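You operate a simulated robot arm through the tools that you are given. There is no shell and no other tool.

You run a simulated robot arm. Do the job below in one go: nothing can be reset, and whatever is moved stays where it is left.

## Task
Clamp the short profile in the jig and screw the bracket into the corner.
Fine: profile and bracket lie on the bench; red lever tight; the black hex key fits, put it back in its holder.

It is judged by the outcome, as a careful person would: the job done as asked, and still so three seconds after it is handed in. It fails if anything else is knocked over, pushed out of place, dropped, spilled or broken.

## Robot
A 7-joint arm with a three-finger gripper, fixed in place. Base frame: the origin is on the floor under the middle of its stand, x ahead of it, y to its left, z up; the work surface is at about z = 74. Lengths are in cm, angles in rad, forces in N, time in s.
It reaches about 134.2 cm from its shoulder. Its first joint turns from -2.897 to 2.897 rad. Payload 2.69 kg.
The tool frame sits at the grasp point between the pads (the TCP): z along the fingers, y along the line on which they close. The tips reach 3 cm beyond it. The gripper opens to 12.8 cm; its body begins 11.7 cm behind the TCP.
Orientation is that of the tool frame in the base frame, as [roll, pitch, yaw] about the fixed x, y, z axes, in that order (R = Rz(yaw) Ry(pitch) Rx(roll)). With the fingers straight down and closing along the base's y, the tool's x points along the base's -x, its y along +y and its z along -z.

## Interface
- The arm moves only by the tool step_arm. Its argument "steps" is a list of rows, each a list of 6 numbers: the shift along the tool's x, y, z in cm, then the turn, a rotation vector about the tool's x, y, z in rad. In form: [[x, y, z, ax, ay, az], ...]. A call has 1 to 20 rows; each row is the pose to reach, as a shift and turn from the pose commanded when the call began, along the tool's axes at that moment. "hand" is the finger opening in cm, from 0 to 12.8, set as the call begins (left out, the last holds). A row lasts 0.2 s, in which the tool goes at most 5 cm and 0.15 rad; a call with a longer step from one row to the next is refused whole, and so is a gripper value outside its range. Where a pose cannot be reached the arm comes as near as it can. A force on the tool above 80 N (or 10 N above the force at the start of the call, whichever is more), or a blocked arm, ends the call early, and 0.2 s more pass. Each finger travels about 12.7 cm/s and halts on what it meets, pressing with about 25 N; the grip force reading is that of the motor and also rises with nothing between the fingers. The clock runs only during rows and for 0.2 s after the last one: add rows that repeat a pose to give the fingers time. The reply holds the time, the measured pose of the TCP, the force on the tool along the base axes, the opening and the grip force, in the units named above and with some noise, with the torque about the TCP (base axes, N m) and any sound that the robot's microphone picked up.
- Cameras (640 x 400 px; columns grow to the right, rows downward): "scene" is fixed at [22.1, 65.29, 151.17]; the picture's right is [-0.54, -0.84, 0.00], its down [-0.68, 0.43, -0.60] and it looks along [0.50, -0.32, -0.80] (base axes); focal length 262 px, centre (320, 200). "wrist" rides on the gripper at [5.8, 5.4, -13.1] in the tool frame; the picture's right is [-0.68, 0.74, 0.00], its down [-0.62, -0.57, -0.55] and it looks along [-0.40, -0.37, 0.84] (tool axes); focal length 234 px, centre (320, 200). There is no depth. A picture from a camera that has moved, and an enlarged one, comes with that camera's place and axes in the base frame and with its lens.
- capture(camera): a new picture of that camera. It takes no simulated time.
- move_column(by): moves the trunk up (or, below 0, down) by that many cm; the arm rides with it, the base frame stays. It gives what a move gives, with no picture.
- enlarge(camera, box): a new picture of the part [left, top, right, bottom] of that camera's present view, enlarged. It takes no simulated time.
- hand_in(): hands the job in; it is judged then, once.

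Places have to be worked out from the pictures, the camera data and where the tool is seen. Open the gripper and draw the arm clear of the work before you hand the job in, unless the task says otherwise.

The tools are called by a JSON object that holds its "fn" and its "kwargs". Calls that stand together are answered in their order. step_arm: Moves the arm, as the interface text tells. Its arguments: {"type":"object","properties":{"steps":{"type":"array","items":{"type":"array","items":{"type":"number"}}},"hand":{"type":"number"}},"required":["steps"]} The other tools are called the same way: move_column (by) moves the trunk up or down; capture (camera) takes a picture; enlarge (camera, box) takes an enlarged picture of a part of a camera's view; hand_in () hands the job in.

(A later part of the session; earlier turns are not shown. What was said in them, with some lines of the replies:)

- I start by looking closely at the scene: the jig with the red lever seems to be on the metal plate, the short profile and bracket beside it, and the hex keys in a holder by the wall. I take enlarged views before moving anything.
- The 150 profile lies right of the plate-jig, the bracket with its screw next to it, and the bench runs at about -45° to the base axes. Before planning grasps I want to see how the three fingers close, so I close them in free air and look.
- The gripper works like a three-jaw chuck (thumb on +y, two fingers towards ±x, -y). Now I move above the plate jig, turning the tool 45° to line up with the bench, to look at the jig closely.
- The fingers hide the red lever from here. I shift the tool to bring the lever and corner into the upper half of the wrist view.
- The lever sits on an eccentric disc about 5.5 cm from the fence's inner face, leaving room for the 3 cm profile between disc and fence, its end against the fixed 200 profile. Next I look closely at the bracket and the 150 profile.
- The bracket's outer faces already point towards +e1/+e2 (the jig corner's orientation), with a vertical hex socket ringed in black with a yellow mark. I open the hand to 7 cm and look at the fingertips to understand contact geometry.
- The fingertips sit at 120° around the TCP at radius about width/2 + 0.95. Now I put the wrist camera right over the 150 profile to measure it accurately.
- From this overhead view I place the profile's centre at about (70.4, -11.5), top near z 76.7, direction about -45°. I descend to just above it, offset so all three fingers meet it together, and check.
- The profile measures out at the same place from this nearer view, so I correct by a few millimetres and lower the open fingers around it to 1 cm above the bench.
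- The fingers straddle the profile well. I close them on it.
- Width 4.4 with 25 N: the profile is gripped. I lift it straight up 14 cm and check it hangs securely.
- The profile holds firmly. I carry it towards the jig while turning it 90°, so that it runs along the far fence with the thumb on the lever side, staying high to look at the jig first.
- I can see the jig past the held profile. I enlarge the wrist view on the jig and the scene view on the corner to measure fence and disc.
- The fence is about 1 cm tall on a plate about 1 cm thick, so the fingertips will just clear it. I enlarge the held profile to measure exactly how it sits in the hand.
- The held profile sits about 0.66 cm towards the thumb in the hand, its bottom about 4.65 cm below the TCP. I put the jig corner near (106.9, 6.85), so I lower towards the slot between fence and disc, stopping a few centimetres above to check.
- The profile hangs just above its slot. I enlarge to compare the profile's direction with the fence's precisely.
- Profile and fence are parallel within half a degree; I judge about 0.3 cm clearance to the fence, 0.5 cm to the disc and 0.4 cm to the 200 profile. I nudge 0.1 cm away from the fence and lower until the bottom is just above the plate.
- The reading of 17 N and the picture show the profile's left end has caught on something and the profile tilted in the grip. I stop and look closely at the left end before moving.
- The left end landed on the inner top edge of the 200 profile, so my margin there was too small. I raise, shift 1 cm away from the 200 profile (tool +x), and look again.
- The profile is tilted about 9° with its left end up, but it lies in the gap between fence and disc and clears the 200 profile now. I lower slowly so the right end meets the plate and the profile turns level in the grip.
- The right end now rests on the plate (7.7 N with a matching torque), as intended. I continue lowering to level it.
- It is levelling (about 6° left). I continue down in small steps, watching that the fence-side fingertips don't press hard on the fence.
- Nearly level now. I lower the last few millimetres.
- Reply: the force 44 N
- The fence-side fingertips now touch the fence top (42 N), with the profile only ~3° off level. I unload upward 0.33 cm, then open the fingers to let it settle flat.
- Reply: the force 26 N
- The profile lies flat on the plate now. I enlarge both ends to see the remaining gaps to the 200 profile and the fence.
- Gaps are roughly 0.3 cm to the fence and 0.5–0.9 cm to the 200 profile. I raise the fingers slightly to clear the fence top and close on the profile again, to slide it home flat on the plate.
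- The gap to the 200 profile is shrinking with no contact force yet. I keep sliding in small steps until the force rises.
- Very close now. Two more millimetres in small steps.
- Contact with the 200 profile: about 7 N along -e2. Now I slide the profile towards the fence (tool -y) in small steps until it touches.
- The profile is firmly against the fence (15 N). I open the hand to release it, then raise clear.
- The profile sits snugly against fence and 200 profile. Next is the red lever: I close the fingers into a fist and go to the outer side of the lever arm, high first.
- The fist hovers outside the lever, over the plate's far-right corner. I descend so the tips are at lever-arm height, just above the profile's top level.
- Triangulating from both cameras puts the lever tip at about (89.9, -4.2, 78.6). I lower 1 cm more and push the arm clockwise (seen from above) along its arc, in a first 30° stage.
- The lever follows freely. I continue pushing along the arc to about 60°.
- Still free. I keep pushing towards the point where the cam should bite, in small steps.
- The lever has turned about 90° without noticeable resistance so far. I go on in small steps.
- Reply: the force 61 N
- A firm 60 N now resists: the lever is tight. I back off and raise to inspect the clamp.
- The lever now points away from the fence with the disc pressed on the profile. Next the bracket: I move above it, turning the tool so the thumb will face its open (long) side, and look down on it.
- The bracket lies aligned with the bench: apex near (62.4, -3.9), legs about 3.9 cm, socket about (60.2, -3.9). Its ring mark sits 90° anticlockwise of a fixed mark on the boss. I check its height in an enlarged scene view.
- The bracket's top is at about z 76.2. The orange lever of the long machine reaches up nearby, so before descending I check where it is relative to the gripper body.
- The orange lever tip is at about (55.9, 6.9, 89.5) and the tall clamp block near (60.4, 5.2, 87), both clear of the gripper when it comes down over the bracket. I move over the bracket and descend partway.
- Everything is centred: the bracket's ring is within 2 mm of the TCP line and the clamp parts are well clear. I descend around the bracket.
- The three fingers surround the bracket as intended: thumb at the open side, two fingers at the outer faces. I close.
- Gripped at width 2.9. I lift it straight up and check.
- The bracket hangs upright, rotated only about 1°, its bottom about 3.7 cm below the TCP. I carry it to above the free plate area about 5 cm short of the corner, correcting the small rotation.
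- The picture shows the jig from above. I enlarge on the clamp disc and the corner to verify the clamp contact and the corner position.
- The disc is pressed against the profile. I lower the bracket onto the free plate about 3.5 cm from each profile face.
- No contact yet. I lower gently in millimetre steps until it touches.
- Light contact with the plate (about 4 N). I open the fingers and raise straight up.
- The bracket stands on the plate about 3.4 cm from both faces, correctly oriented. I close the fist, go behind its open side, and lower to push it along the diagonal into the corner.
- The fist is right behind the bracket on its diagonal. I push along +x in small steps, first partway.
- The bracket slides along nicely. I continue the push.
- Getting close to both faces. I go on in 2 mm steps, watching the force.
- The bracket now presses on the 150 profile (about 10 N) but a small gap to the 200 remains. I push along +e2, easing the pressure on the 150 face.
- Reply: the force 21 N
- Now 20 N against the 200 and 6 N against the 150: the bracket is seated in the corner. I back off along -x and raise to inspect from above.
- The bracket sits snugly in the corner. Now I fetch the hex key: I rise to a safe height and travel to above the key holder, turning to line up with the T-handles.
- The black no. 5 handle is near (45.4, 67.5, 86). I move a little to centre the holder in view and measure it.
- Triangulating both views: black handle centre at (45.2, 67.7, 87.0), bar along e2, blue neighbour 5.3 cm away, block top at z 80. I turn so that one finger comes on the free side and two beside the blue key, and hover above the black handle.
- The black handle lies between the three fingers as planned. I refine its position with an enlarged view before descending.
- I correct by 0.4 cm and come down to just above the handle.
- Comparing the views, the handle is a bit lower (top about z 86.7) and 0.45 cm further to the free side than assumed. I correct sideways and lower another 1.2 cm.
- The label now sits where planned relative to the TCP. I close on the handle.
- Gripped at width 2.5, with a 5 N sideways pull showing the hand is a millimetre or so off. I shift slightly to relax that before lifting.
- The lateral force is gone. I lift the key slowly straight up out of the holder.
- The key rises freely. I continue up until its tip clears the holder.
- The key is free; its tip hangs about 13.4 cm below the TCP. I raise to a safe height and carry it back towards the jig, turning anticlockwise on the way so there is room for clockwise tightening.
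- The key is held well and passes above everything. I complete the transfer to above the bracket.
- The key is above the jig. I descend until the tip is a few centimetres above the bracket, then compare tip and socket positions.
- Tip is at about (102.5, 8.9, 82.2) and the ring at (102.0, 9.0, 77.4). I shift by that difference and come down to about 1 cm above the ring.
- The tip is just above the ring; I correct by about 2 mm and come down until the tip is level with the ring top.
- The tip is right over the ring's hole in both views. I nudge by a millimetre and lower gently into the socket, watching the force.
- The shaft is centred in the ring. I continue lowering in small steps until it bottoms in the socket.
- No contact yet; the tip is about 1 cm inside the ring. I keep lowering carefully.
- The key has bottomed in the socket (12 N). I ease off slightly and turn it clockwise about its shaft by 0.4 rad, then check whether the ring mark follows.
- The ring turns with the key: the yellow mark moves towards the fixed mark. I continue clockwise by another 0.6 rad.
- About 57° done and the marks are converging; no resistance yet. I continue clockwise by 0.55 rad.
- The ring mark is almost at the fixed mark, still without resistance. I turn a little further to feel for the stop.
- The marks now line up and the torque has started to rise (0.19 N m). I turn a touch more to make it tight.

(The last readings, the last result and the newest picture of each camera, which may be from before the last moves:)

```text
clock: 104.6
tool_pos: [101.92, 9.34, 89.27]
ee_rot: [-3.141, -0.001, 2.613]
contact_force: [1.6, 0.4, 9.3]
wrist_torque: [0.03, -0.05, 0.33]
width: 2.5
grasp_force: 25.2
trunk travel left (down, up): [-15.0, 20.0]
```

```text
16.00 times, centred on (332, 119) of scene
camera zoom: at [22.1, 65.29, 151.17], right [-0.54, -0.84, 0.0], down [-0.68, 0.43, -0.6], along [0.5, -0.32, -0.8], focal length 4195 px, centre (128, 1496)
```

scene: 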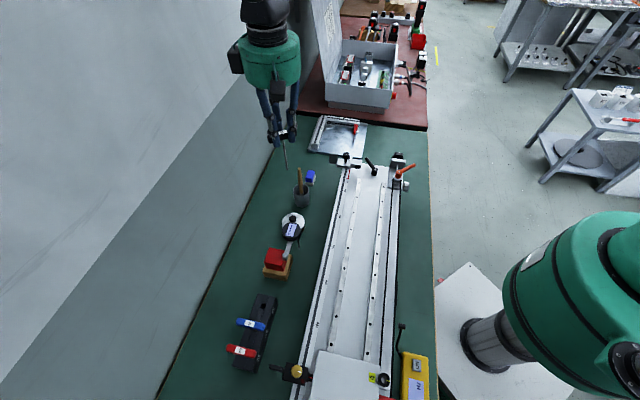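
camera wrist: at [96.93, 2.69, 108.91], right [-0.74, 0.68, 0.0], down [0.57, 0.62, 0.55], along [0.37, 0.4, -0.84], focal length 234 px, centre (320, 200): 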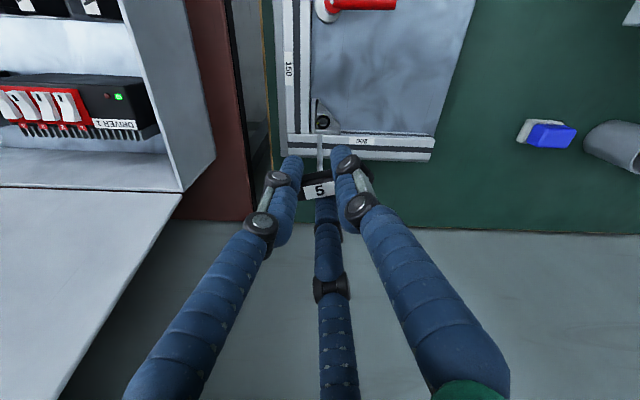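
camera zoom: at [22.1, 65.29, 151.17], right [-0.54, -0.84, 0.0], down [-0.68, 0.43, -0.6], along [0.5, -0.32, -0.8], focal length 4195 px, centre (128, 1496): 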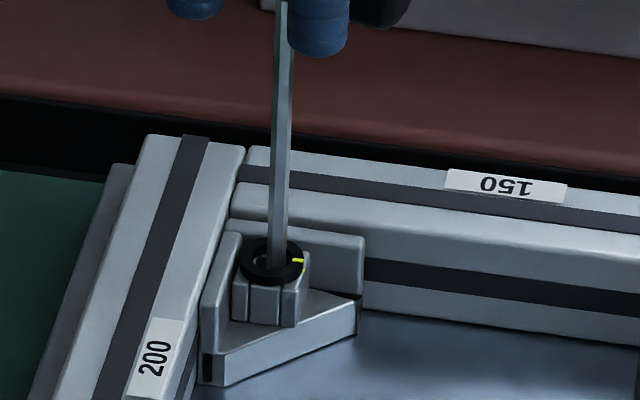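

The torque holds at 0.33 N m while the ring no longer moves and both yellow marks coincide: the screw is tight. I ease the twist back slightly without loosening, and check.

{"fn": "step_arm", "kwargs": {"steps": [[0.008, -0.008, 0, 0, 0, -0.03], [0.018, -0.019, 0, 0, 0, -0.06], [0.018, -0.019, 0, 0, 0, -0.06]]}}

{"fn": "capture", "kwargs": {"camera": "wrist"}}

{"fn": "enlarge", "kwargs": {"camera": "scene", "box": [324, 112, 340, 126]}}

```text
clock: 105.4
tool_pos: [101.82, 9.35, 89.29]
ee_rot: [-3.141, -0.001, 2.672]
contact_force: [-0.2, -0.1, 9.1]
wrist_torque: [-0.13, 0.02, 0.21]
width: 2.54
grasp_force: 25.1
trunk travel left (down, up): [-15.0, 20.0]
```

```text
taken
camera wrist: at [99.15, 16.87, 102.22], right [0.94, 0.35, 0.0], down [0.29, -0.78, 0.55], along [0.19, -0.51, -0.84], focal length 234 px, centre (320, 200)
```

wrist: 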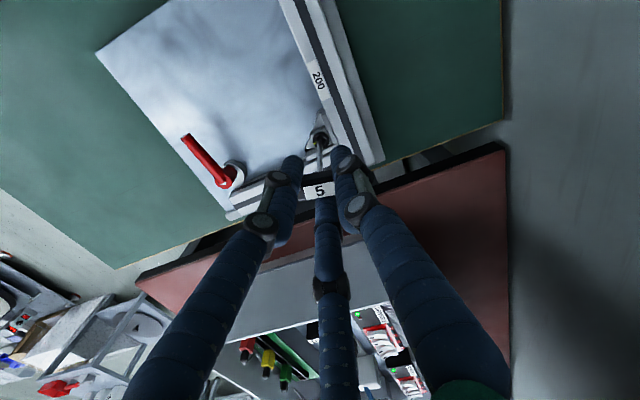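

```text
16.00 times, centred on (332, 119) of scene
camera zoom: at [22.1, 65.29, 151.17], right [-0.54, -0.84, 0.0], down [-0.68, 0.43, -0.6], along [0.5, -0.32, -0.8], focal length 4195 px, centre (128, 1496)
```

zoom: 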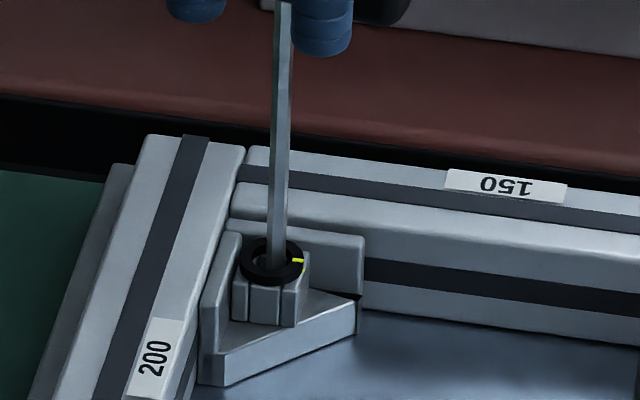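

{"fn": "enlarge", "kwargs": {"camera": "wrist", "box": [300, 105, 348, 155]}}

{"fn": "step_arm", "kwargs": {"steps": [[0.008, -0.008, 0, 0, 0, -0.03], [0.018, -0.019, 0, 0, 0, -0.06], [0.018, -0.019, 0, 0, 0, -0.06]]}}

{"fn": "enlarge", "kwargs": {"camera": "scene", "box": [324, 112, 340, 126]}}

```text
8.00 times, centred on (324, 130) of wrist
camera zoom: at [99.15, 16.87, 102.22], right [0.94, 0.35, 0.0], down [0.29, -0.78, 0.55], along [0.19, -0.51, -0.84], focal length 1873 px, centre (288, 760)
```

zoom: 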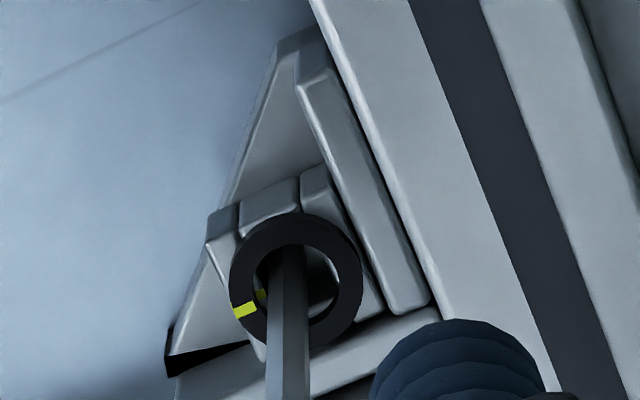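

```text
clock: 106.2
tool_pos: [101.81, 9.36, 89.22]
ee_rot: [3.14, 0.0, 2.733]
contact_force: [1.0, -0.7, 7.0]
wrist_torque: [-0.05, -0.04, 0.08]
width: 2.5
grasp_force: 25.1
trunk travel left (down, up): [-15.0, 20.0]
```

```text
16.00 times, centred on (332, 119) of scene
camera zoom: at [22.1, 65.29, 151.17], right [-0.54, -0.84, 0.0], down [-0.68, 0.43, -0.6], along [0.5, -0.32, -0.8], focal length 4195 px, centre (128, 1496)
```

zoom: 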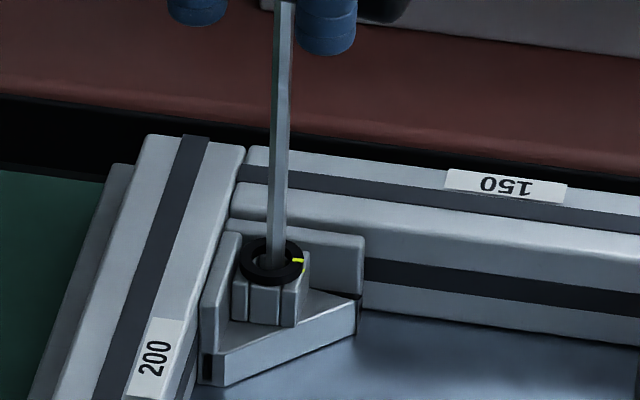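

The marks remain aligned with the twist relieved. I lift the key straight out of the socket, checking that the bracket stays put.

{"fn": "step_arm", "kwargs": {"steps": [[0, 0, -0.4, 0, 0, 0], [0, 0, -0.9, 0, 0, 0], [0, 0, -1.6, 0, 0, 0], [0, 0, -2.6, 0, 0, 0], [0, 0, -4, 0, 0, 0], [0, 0, -6, 0, 0, 0], [0, 0, -6, 0, 0, 0]]}}

{"fn": "enlarge", "kwargs": {"camera": "scene", "box": [316, 100, 348, 130]}}

{"fn": "capture", "kwargs": {"camera": "wrist"}}

```text
clock: 107.8
tool_pos: [101.83, 9.41, 95.24]
ee_rot: [3.141, 0.0, 2.732]
contact_force: [0.6, 0.2, -1.1]
wrist_torque: [0.02, -0.03, 0.01]
width: 2.5
grasp_force: 24.5
trunk travel left (down, up): [-15.0, 20.0]
```

```text
13.33 times, centred on (332, 115) of scene
camera zoom: at [22.1, 65.29, 151.17], right [-0.54, -0.84, 0.0], down [-0.68, 0.43, -0.6], along [0.5, -0.32, -0.8], focal length 3496 px, centre (160, 1333)
```

zoom: 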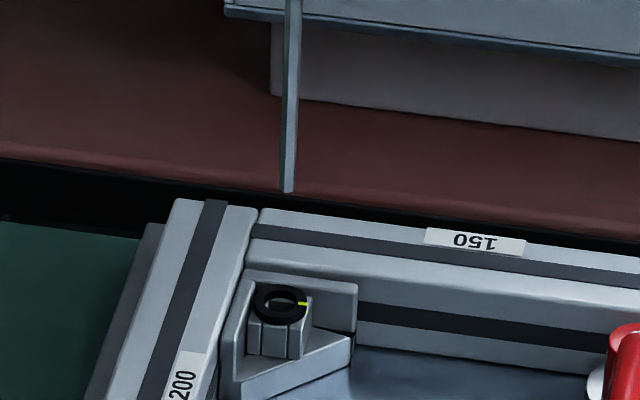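

```text
taken
camera wrist: at [98.63, 16.71, 108.28], right [0.91, 0.41, 0.0], down [0.34, -0.76, 0.55], along [0.22, -0.5, -0.84], focal length 234 px, centre (320, 200)
```

wrist: 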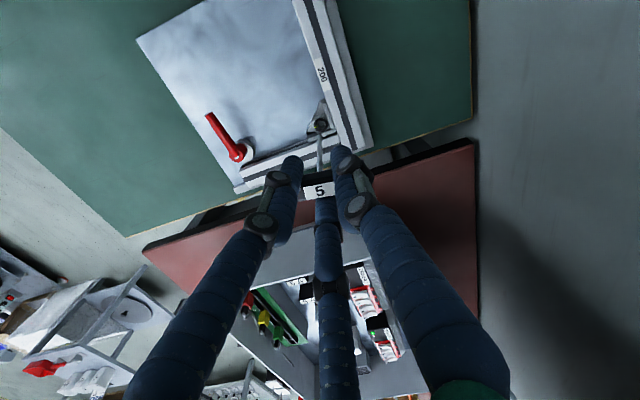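

The key is out and the bracket stays seated. I enlarge on the ring to double-check the marks.

{"fn": "enlarge", "kwargs": {"camera": "wrist", "box": [296, 90, 344, 150]}}

{"fn": "enlarge", "kwargs": {"camera": "scene", "box": [324, 114, 340, 126]}}

```text
6.67 times, centred on (320, 120) of wrist
camera zoom: at [98.63, 16.71, 108.28], right [0.91, 0.41, 0.0], down [0.34, -0.76, 0.55], along [0.22, -0.5, -0.84], focal length 1561 px, centre (320, 733)
```

zoom: 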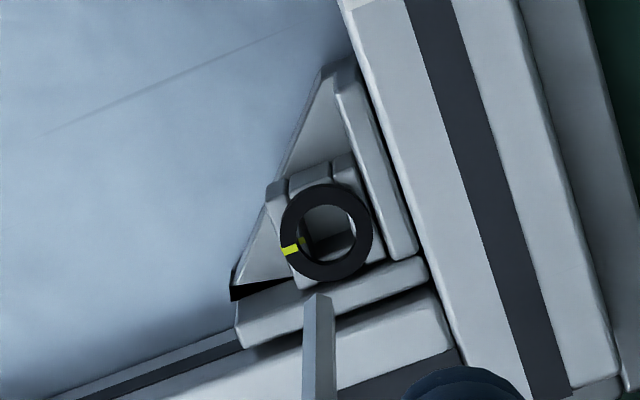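

```text
16.00 times, centred on (332, 120) of scene
camera zoom: at [22.1, 65.29, 151.17], right [-0.54, -0.84, 0.0], down [-0.68, 0.43, -0.6], along [0.5, -0.32, -0.8], focal length 4195 px, centre (128, 1480)
```

zoom: 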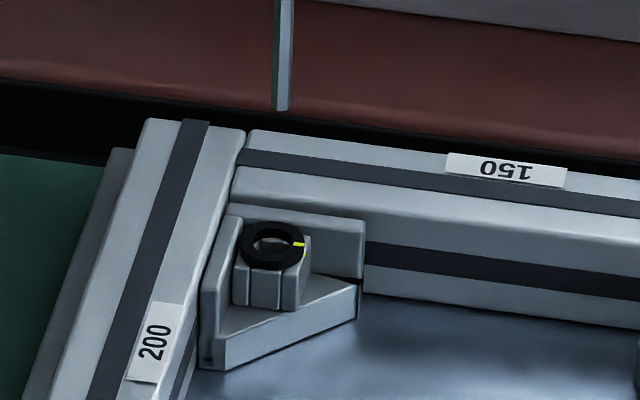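

Both yellow marks coincide. Now the key goes back: first I check how its handle sits in the hand after tightening.

{"fn": "enlarge", "kwargs": {"camera": "wrist", "box": [240, 120, 400, 240]}}

```text
3.33 times, centred on (320, 180) of wrist
camera zoom: at [98.63, 16.71, 108.28], right [0.91, 0.41, 0.0], down [0.34, -0.76, 0.55], along [0.22, -0.5, -0.84], focal length 781 px, centre (320, 267)
```

zoom: 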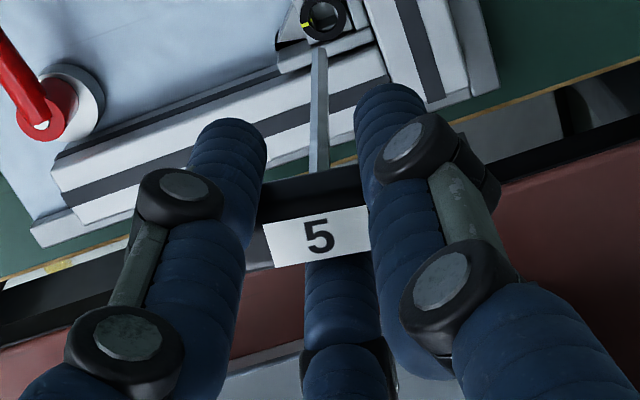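

The key sits in the hand exactly as before (same tip and label positions), so returning to the pick pose will put it back in its hole. I raise and start the way back.

{"fn": "step_arm", "kwargs": {"steps": [[0, 0, -4.8, 0, 0, 0], [0, 0, -9.6, 0, 0, 0], [0, 0, -14.4, 0, 0, 0], [0, 0, -19.2, 0, 0, 0], [4.44, 1.84, -19.2, 0, 0, -0.009], [8.88, 3.68, -19.2, 0, 0, -0.017], [13.31, 5.53, -19.2, 0, 0, -0.026], [17.75, 7.37, -19.2, 0, 0, -0.035], [22.19, 9.21, -19.2, 0, 0, -0.043], [26.63, 11.05, -19.2, 0, 0, -0.052], [31.06, 12.9, -19.2, 0, 0, -0.061], [35.5, 14.74, -19.2, 0, 0, -0.069], [39.94, 16.58, -19.2, 0, 0, -0.078], [44.38, 18.42, -19.2, 0, 0, -0.086], [48.81, 20.27, -19.2, 0, 0, -0.095], [53.25, 22.11, -19.2, 0, 0, -0.104], [57.69, 23.95, -19.2, 0, 0, -0.112], [57.69, 23.95, -19.2, 0, 0, -0.112]]}}

{"fn": "capture", "kwargs": {"camera": "scene"}}

```text
clock: 111.6
tool_pos: [58.24, 54.51, 114.45]
ee_rot: [3.141, 0.001, 2.846]
contact_force: [-0.7, 0.4, -0.8]
wrist_torque: [-0.05, -0.08, 0.01]
width: 2.52
grasp_force: 25.3
trunk travel left (down, up): [-15.0, 20.0]
```

```text
taken
```

scene: 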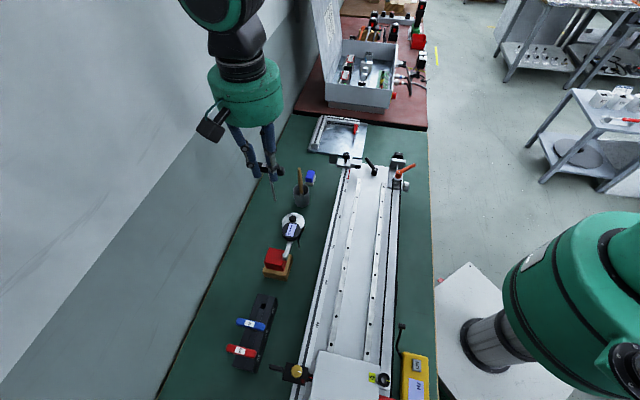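

{"fn": "step_arm", "kwargs": {"steps": [[4.2, 2.33, 0, 0, 0, -0.009], [8.4, 4.65, 0, 0, 0, -0.018], [12.6, 6.98, 0, 0, 0, -0.026], [16.8, 9.3, 0, 0, 0, -0.035], [16.8, 9.3, 0, 0, 0, -0.035], [16.8, 9.3, 4, 0, 0, -0.035], [16.8, 9.3, 8, 0, 0, -0.035], [16.8, 9.3, 12, 0, 0, -0.035], [16.8, 9.3, 15, 0, 0, -0.035], [16.8, 9.3, 15, 0, 0, -0.035]]}}

{"fn": "enlarge", "kwargs": {"camera": "wrist", "box": [240, 60, 400, 220]}}

{"fn": "enlarge", "kwargs": {"camera": "scene", "box": [200, 240, 296, 340]}}

```text
clock: 113.8
tool_pos: [45.14, 68.27, 99.12]
ee_rot: [-3.141, 0.0, 2.878]
contact_force: [0.4, -0.5, -0.8]
wrist_torque: [0.0, 0.01, -0.01]
width: 2.5
grasp_force: 24.5
trunk travel left (down, up): [-15.0, 20.0]
```

```text
2.50 times, centred on (320, 140) of wrist
camera zoom: at [41.0, 75.11, 112.21], right [0.84, 0.54, 0.0], down [0.45, -0.71, 0.55], along [0.29, -0.46, -0.84], focal length 585 px, centre (320, 350)
```

zoom: 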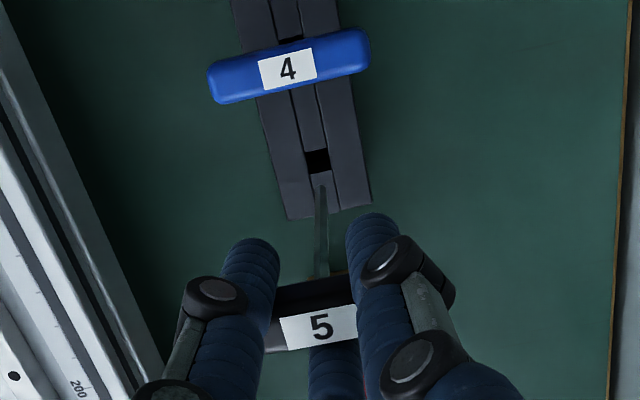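

```text
4.00 times, centred on (248, 290) of scene
camera zoom: at [22.1, 65.29, 151.17], right [-0.54, -0.84, 0.0], down [-0.68, 0.43, -0.6], along [0.5, -0.32, -0.8], focal length 1049 px, centre (608, -160)
```

zoom: 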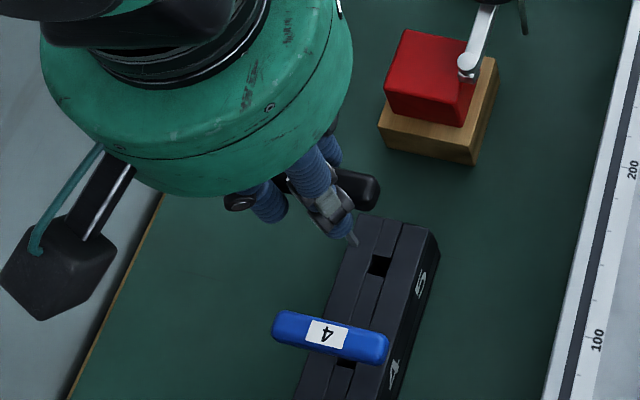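

Tip and hole coincide within a millimetre by triangulation. I lower to just above the block and check again.

{"fn": "step_arm", "kwargs": {"steps": [[0, 0, 1.5, 0, 0, 0], [0, 0, 3, 0, 0, 0], [0, 0, 4, 0, 0, 0], [0, 0, 4, 0, 0, 0]]}}

{"fn": "enlarge", "kwargs": {"camera": "wrist", "box": [280, 100, 360, 170]}}

{"fn": "enlarge", "kwargs": {"camera": "scene", "box": [250, 280, 290, 320]}}

```text
clock: 114.8
tool_pos: [45.15, 68.3, 95.32]
ee_rot: [-3.141, 0.0, 2.879]
contact_force: [0.7, -0.4, -0.3]
wrist_torque: [-0.01, 0.04, 0.01]
width: 2.49
grasp_force: 24.8
trunk travel left (down, up): [-15.0, 20.0]
```

```text
5.71 times, centred on (320, 135) of wrist
camera zoom: at [40.97, 75.03, 108.35], right [0.84, 0.54, 0.0], down [0.45, -0.71, 0.55], along [0.29, -0.46, -0.84], focal length 1338 px, centre (320, 571)
```

zoom: 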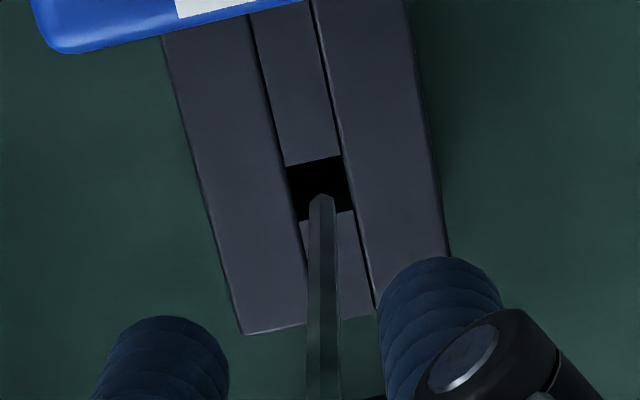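

```text
10.00 times, centred on (270, 300) of scene
camera zoom: at [22.1, 65.29, 151.17], right [-0.54, -0.84, 0.0], down [-0.68, 0.43, -0.6], along [0.5, -0.32, -0.8], focal length 2622 px, centre (820, -800)
```

zoom: 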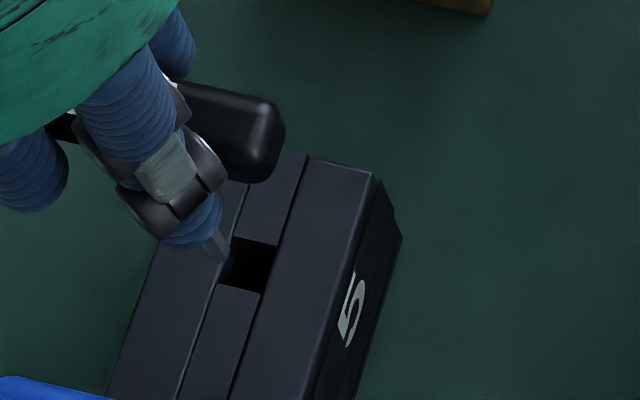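

The tip points into the hole's centre. I lower it in, watching the force.

{"fn": "step_arm", "kwargs": {"steps": [[0, 0, 0.6, 0, 0, 0], [0, 0, 1.2, 0, 0, 0], [0, 0, 1.8, 0, 0, 0], [0, 0, 2.4, 0, 0, 0], [0, 0, 2.4, 0, 0, 0]]}}

{"fn": "enlarge", "kwargs": {"camera": "wrist", "box": [280, 100, 360, 170]}}

```text
clock: 116.0
tool_pos: [45.12, 68.14, 92.83]
ee_rot: [-3.141, 0.0, 2.88]
contact_force: [-0.5, 0.5, -1.0]
wrist_torque: [0.0, 0.01, 0.0]
width: 2.49
grasp_force: 25.4
trunk travel left (down, up): [-15.0, 20.0]
```

```text
5.71 times, centred on (320, 135) of wrist
camera zoom: at [40.95, 74.89, 105.86], right [0.84, 0.54, 0.0], down [0.45, -0.71, 0.55], along [0.29, -0.46, -0.84], focal length 1338 px, centre (320, 571)
```

zoom: 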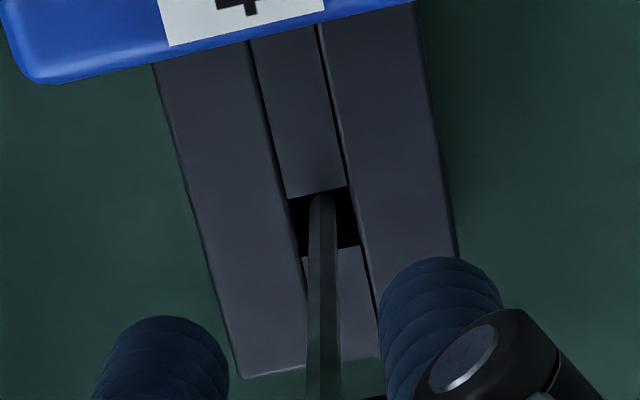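

The key enters the hole without touching. I lower it on to near its seated height.

{"fn": "step_arm", "kwargs": {"steps": [[0, 0, 0.9, 0, 0, 0], [0, 0, 1.8, 0, 0, 0], [0, 0, 2.7, 0, 0, 0], [0, 0, 3.6, 0, 0, 0], [0, 0, 4.4, 0, 0, 0], [0, 0, 5.0, 0, 0, 0], [0, 0, 5.0, 0, 0, 0]]}}

{"fn": "enlarge", "kwargs": {"camera": "scene", "box": [220, 270, 300, 345]}}

```text
clock: 117.6
tool_pos: [45.1, 68.1, 87.96]
ee_rot: [-3.142, 0.001, 2.88]
contact_force: [0.3, -0.2, -1.0]
wrist_torque: [-0.02, 0.05, 0.03]
width: 2.49
grasp_force: 25.1
trunk travel left (down, up): [-15.0, 20.0]
```

```text
5.33 times, centred on (260, 308) of scene
camera zoom: at [22.1, 65.29, 151.17], right [-0.54, -0.84, 0.0], down [-0.68, 0.43, -0.6], along [0.5, -0.32, -0.8], focal length 1398 px, centre (640, -373)
```

zoom: 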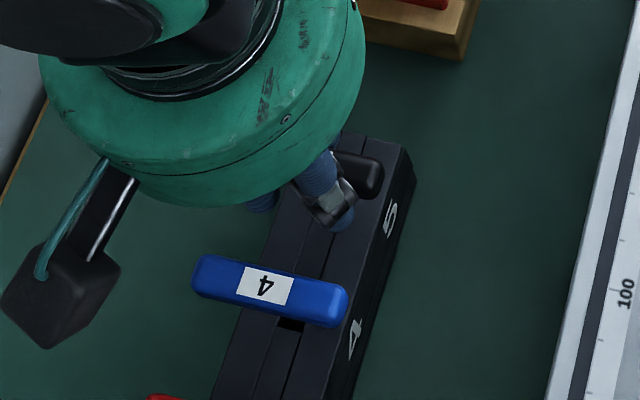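

{"fn": "step_arm", "kwargs": {"steps": [[0, 0, 0.2, 0, 0, 0], [0, 0, 0.4, 0, 0, 0], [0, 0, 0.55, 0, 0, 0], [0, 0, 0.55, 0, 0, 0]]}}

```text
clock: 118.6
tool_pos: [45.2, 68.08, 87.52]
ee_rot: [-3.141, -0.001, 2.88]
contact_force: [-0.1, -0.4, 0.2]
wrist_torque: [-0.04, -0.01, 0.03]
width: 2.49
grasp_force: 24.8
trunk travel left (down, up): [-15.0, 20.0]
```

The weight reading has just vanished, so the key is nearly seated. One or two more millimetres to feel the bottom.

{"fn": "step_arm", "kwargs": {"steps": [[0, 0, 0.1, 0, 0, 0], [0, 0, 0.2, 0, 0, 0], [0, 0, 0.2, 0, 0, 0]]}}

{"fn": "enlarge", "kwargs": {"camera": "wrist", "box": [240, 60, 400, 220]}}

```text
clock: 119.4
tool_pos: [45.11, 68.22, 87.37]
ee_rot: [3.14, 0.0, 2.879]
contact_force: [-4.2, -3.6, 18.7]
wrist_torque: [-0.62, 0.48, -0.03]
width: 2.49
grasp_force: 24.8
trunk travel left (down, up): [-15.0, 20.0]
```

```text
2.50 times, centred on (320, 140) of wrist
camera zoom: at [40.92, 74.84, 100.42], right [0.84, 0.54, 0.0], down [0.45, -0.71, 0.55], along [0.3, -0.46, -0.84], focal length 585 px, centre (320, 350)
```

zoom: 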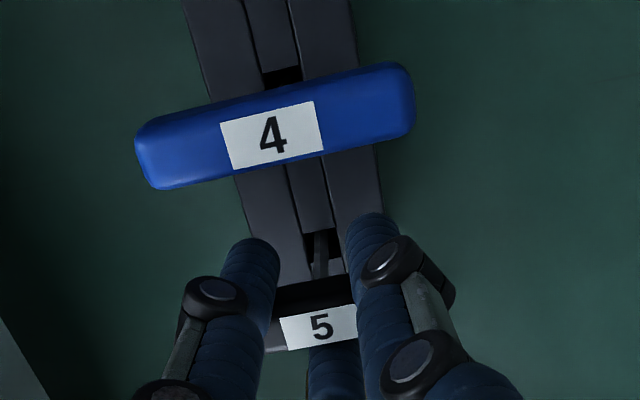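

It is bottomed (19 N). I ease up 2 mm and open the fingers to release the key in its holder.

{"fn": "step_arm", "kwargs": {"steps": [[0, 0, -0.1, 0, 0, 0], [0, 0, -0.2, 0, 0, 0], [0, 0, -0.2, 0, 0, 0]]}}

{"fn": "step_arm", "kwargs": {"steps": [[0, 0, 0, 0, 0, 0], [0, 0, 0, 0, 0, 0], [0, 0, 0, 0, 0, 0]], "hand": 5}}

{"fn": "enlarge", "kwargs": {"camera": "wrist", "box": [240, 60, 400, 220]}}

{"fn": "enlarge", "kwargs": {"camera": "scene", "box": [220, 270, 300, 345]}}

```text
clock: 120.2
tool_pos: [45.12, 68.15, 87.4]
ee_rot: [-3.14, 0.0, 2.879]
contact_force: [0.7, 2.0, 2.9]
wrist_torque: [0.16, -0.13, 0.04]
width: 2.48
grasp_force: 25.1
trunk travel left (down, up): [-15.0, 20.0]
```

```text
clock: 121.0
tool_pos: [45.13, 68.07, 87.39]
ee_rot: [-3.141, -0.001, 2.88]
contact_force: [0.0, 0.1, -0.2]
wrist_torque: [-0.01, 0.03, 0.0]
width: 5.01
grasp_force: 0.1
trunk travel left (down, up): [-15.0, 20.0]
```

```text
2.50 times, centred on (320, 140) of wrist
camera zoom: at [40.95, 74.86, 100.45], right [0.84, 0.54, 0.0], down [0.45, -0.71, 0.55], along [0.29, -0.46, -0.84], focal length 585 px, centre (320, 350)
```

zoom: 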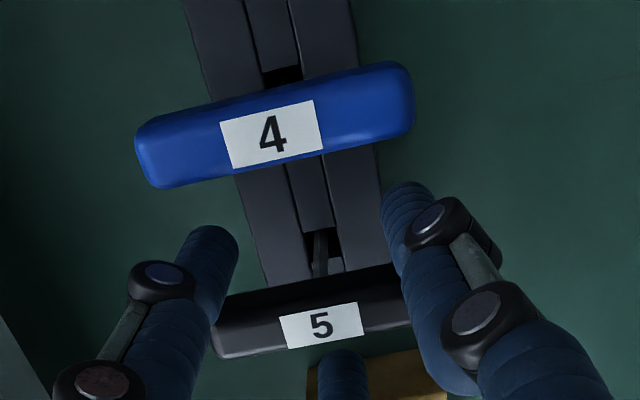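

```text
5.33 times, centred on (260, 308) of scene
camera zoom: at [22.1, 65.29, 151.17], right [-0.54, -0.84, 0.0], down [-0.68, 0.43, -0.6], along [0.5, -0.32, -0.8], focal length 1398 px, centre (640, -373)
```

zoom: 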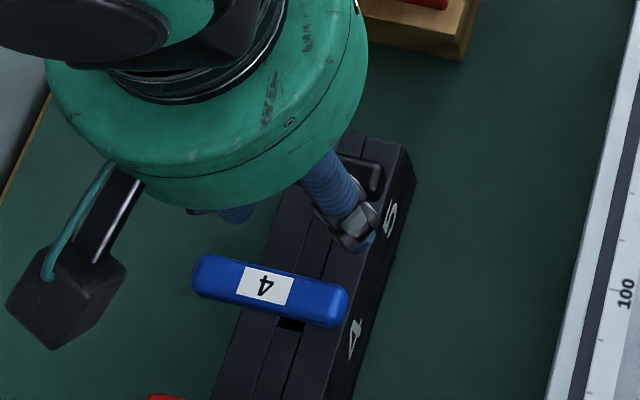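

The key stands in its holder, released. I raise the hand straight up, well clear.

{"fn": "step_arm", "kwargs": {"steps": [[0, 0, -1.5, 0, 0, 0], [0, 0, -4, 0, 0, 0], [0, 0, -8, 0, 0, 0], [0, 0, -12, 0, 0, 0], [0, 0, -16, 0, 0, 0], [0, 0, -20, 0, 0, 0], [0, 0, -24, 0, 0, 0], [0, 0, -24, 0, 0, 0]]}}

{"fn": "capture", "kwargs": {"camera": "wrist"}}

{"fn": "enlarge", "kwargs": {"camera": "scene", "box": [216, 280, 296, 380]}}

{"fn": "enlarge", "kwargs": {"camera": "scene", "box": [300, 106, 380, 156]}}

```text
clock: 122.8
tool_pos: [44.94, 68.03, 111.47]
ee_rot: [-3.141, -0.002, 2.88]
contact_force: [0.2, 0.2, 0.5]
wrist_torque: [0.03, -0.03, 0.02]
width: 5.02
grasp_force: 0.0
trunk travel left (down, up): [-15.0, 20.0]
```

```text
taken
camera wrist: at [40.75, 74.89, 124.44], right [0.84, 0.54, 0.0], down [0.45, -0.71, 0.55], along [0.29, -0.46, -0.84], focal length 234 px, centre (320, 200)
```

wrist: 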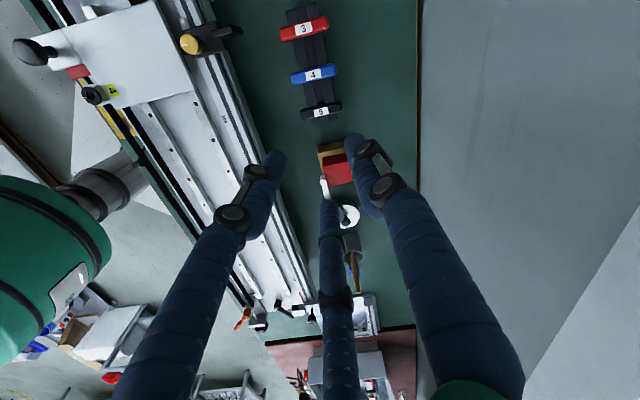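

```text
4.00 times, centred on (256, 330) of scene
camera zoom: at [22.1, 65.29, 151.17], right [-0.54, -0.84, 0.0], down [-0.68, 0.43, -0.6], along [0.5, -0.32, -0.8], focal length 1049 px, centre (576, -320)
```

zoom: 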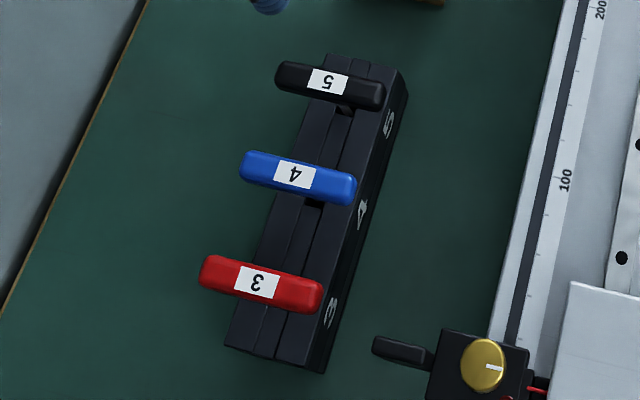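

```text
8.00 times, centred on (340, 131) of scene
camera zoom: at [22.1, 65.29, 151.17], right [-0.54, -0.84, 0.0], down [-0.68, 0.43, -0.6], along [0.5, -0.32, -0.8], focal length 2097 px, centre (160, 752)
```

zoom: 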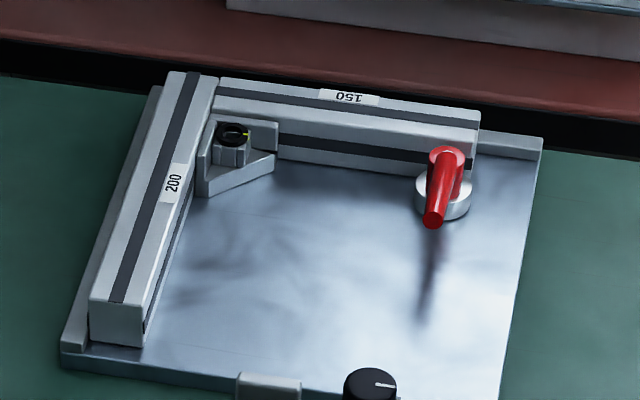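

The black key is back exactly where it was, the bracket is seated with its mark aligned, and the lever points to its tight position. I open the hand fully and draw the arm back to its starting area, clear of the work.

{"fn": "step_arm", "kwargs": {"steps": [[-2.4, -3.98, 0, 0, 0, 0], [-4.8, -7.96, 0, 0, 0, 0], [-7.2, -11.93, 0, 0, 0, 0], [-9.6, -15.91, 0, 0, 0, 0], [-12.0, -19.89, 0, 0, 0, 0], [-14.4, -23.87, 0, 0, 0, 0], [-16.8, -27.85, 0, 0, 0, 0], [-19.2, -31.82, 0, 0, 0, 0], [-21.6, -35.8, 0, 0, 0, 0], [-24.0, -39.78, 0, 0, 0, 0], [-26.4, -43.76, 0, 0, 0, 0], [-28.8, -47.73, 0, 0, 0, 0], [-31.2, -51.71, 0, 0, 0, 0], [-33.6, -55.69, 0, 0, 0, 0], [-33.6, -55.69, 0, 0, 0, 0]], "hand": 12.8}}

{"fn": "capture", "kwargs": {"camera": "scene"}}

{"fn": "enlarge", "kwargs": {"camera": "scene", "box": [316, 110, 364, 140]}}

{"fn": "enlarge", "kwargs": {"camera": "scene", "box": [220, 150, 440, 380]}}

```text
clock: 126.0
tool_pos: [63.07, 5.5, 111.36]
ee_rot: [-3.141, 0.0, 2.879]
contact_force: [0.0, -0.2, -0.6]
wrist_torque: [0.06, 0.05, 0.03]
width: 12.79
grasp_force: 0.1
trunk travel left (down, up): [-15.0, 20.0]
```

```text
taken
```

scene: 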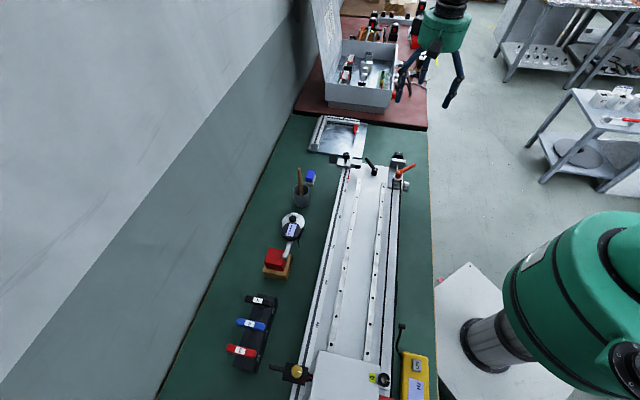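

```text
13.33 times, centred on (340, 125) of scene
camera zoom: at [22.1, 65.29, 151.17], right [-0.54, -0.84, 0.0], down [-0.68, 0.43, -0.6], along [0.5, -0.32, -0.8], focal length 3496 px, centre (53, 1200)
```

zoom: 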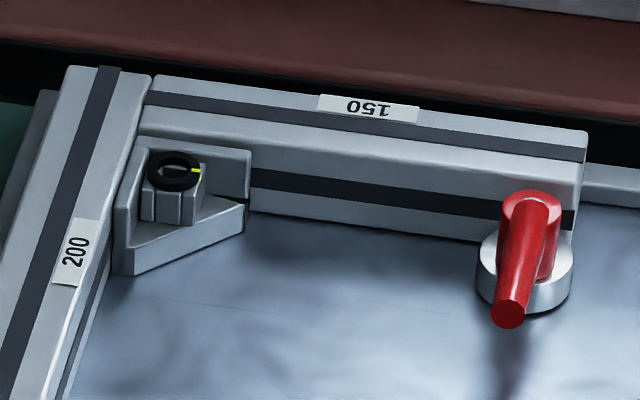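

```text
1.74 times, centred on (330, 265) of scene
camera zoom: at [22.1, 65.29, 151.17], right [-0.54, -0.84, 0.0], down [-0.68, 0.43, -0.6], along [0.5, -0.32, -0.8], focal length 456 px, centre (303, 87)
```

zoom: 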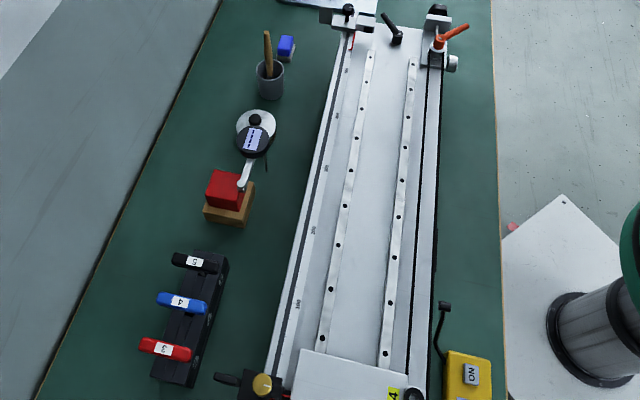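

Everything else on the bench stands where it was, the profile is clamped against fence and 200 profile, the bracket is screwed in the corner, and the key is in its holder. I hand the job in.

{"fn": "hand_in", "kwargs": {}}

```text
The job is handed in.
```

The job is finished and handed in, and I have no result from the judging yet.

- **Profile:** the 150 profile lies against the jig fence and butts up to the 200 profile. The red lever is turned to its tight position, where it resisted at about 60 N.
- **Bracket:** it sits flush against both profiles in the corner. I turned the screw clockwise until the yellow mark on its ring lined up with the fixed mark. The torque held at about 0.33 N m and the ring stopped moving.
- **Hex key:** the black no. 5 key is back in its hole in the holder.
- **Arm:** the gripper is open and the arm is back near where it started, clear of the work.

Two things went less smoothly on the way:
- **First placement:** the profile's end caught the top edge of the 200 profile and tilted in the grip. I lifted it, moved it clear and set it down flat.
- **200 profile moved slightly:** sliding the 150 profile home pushed the 200 profile about 1 to 2 mm towards the jig's side fence. Everything else looks to be where it was.
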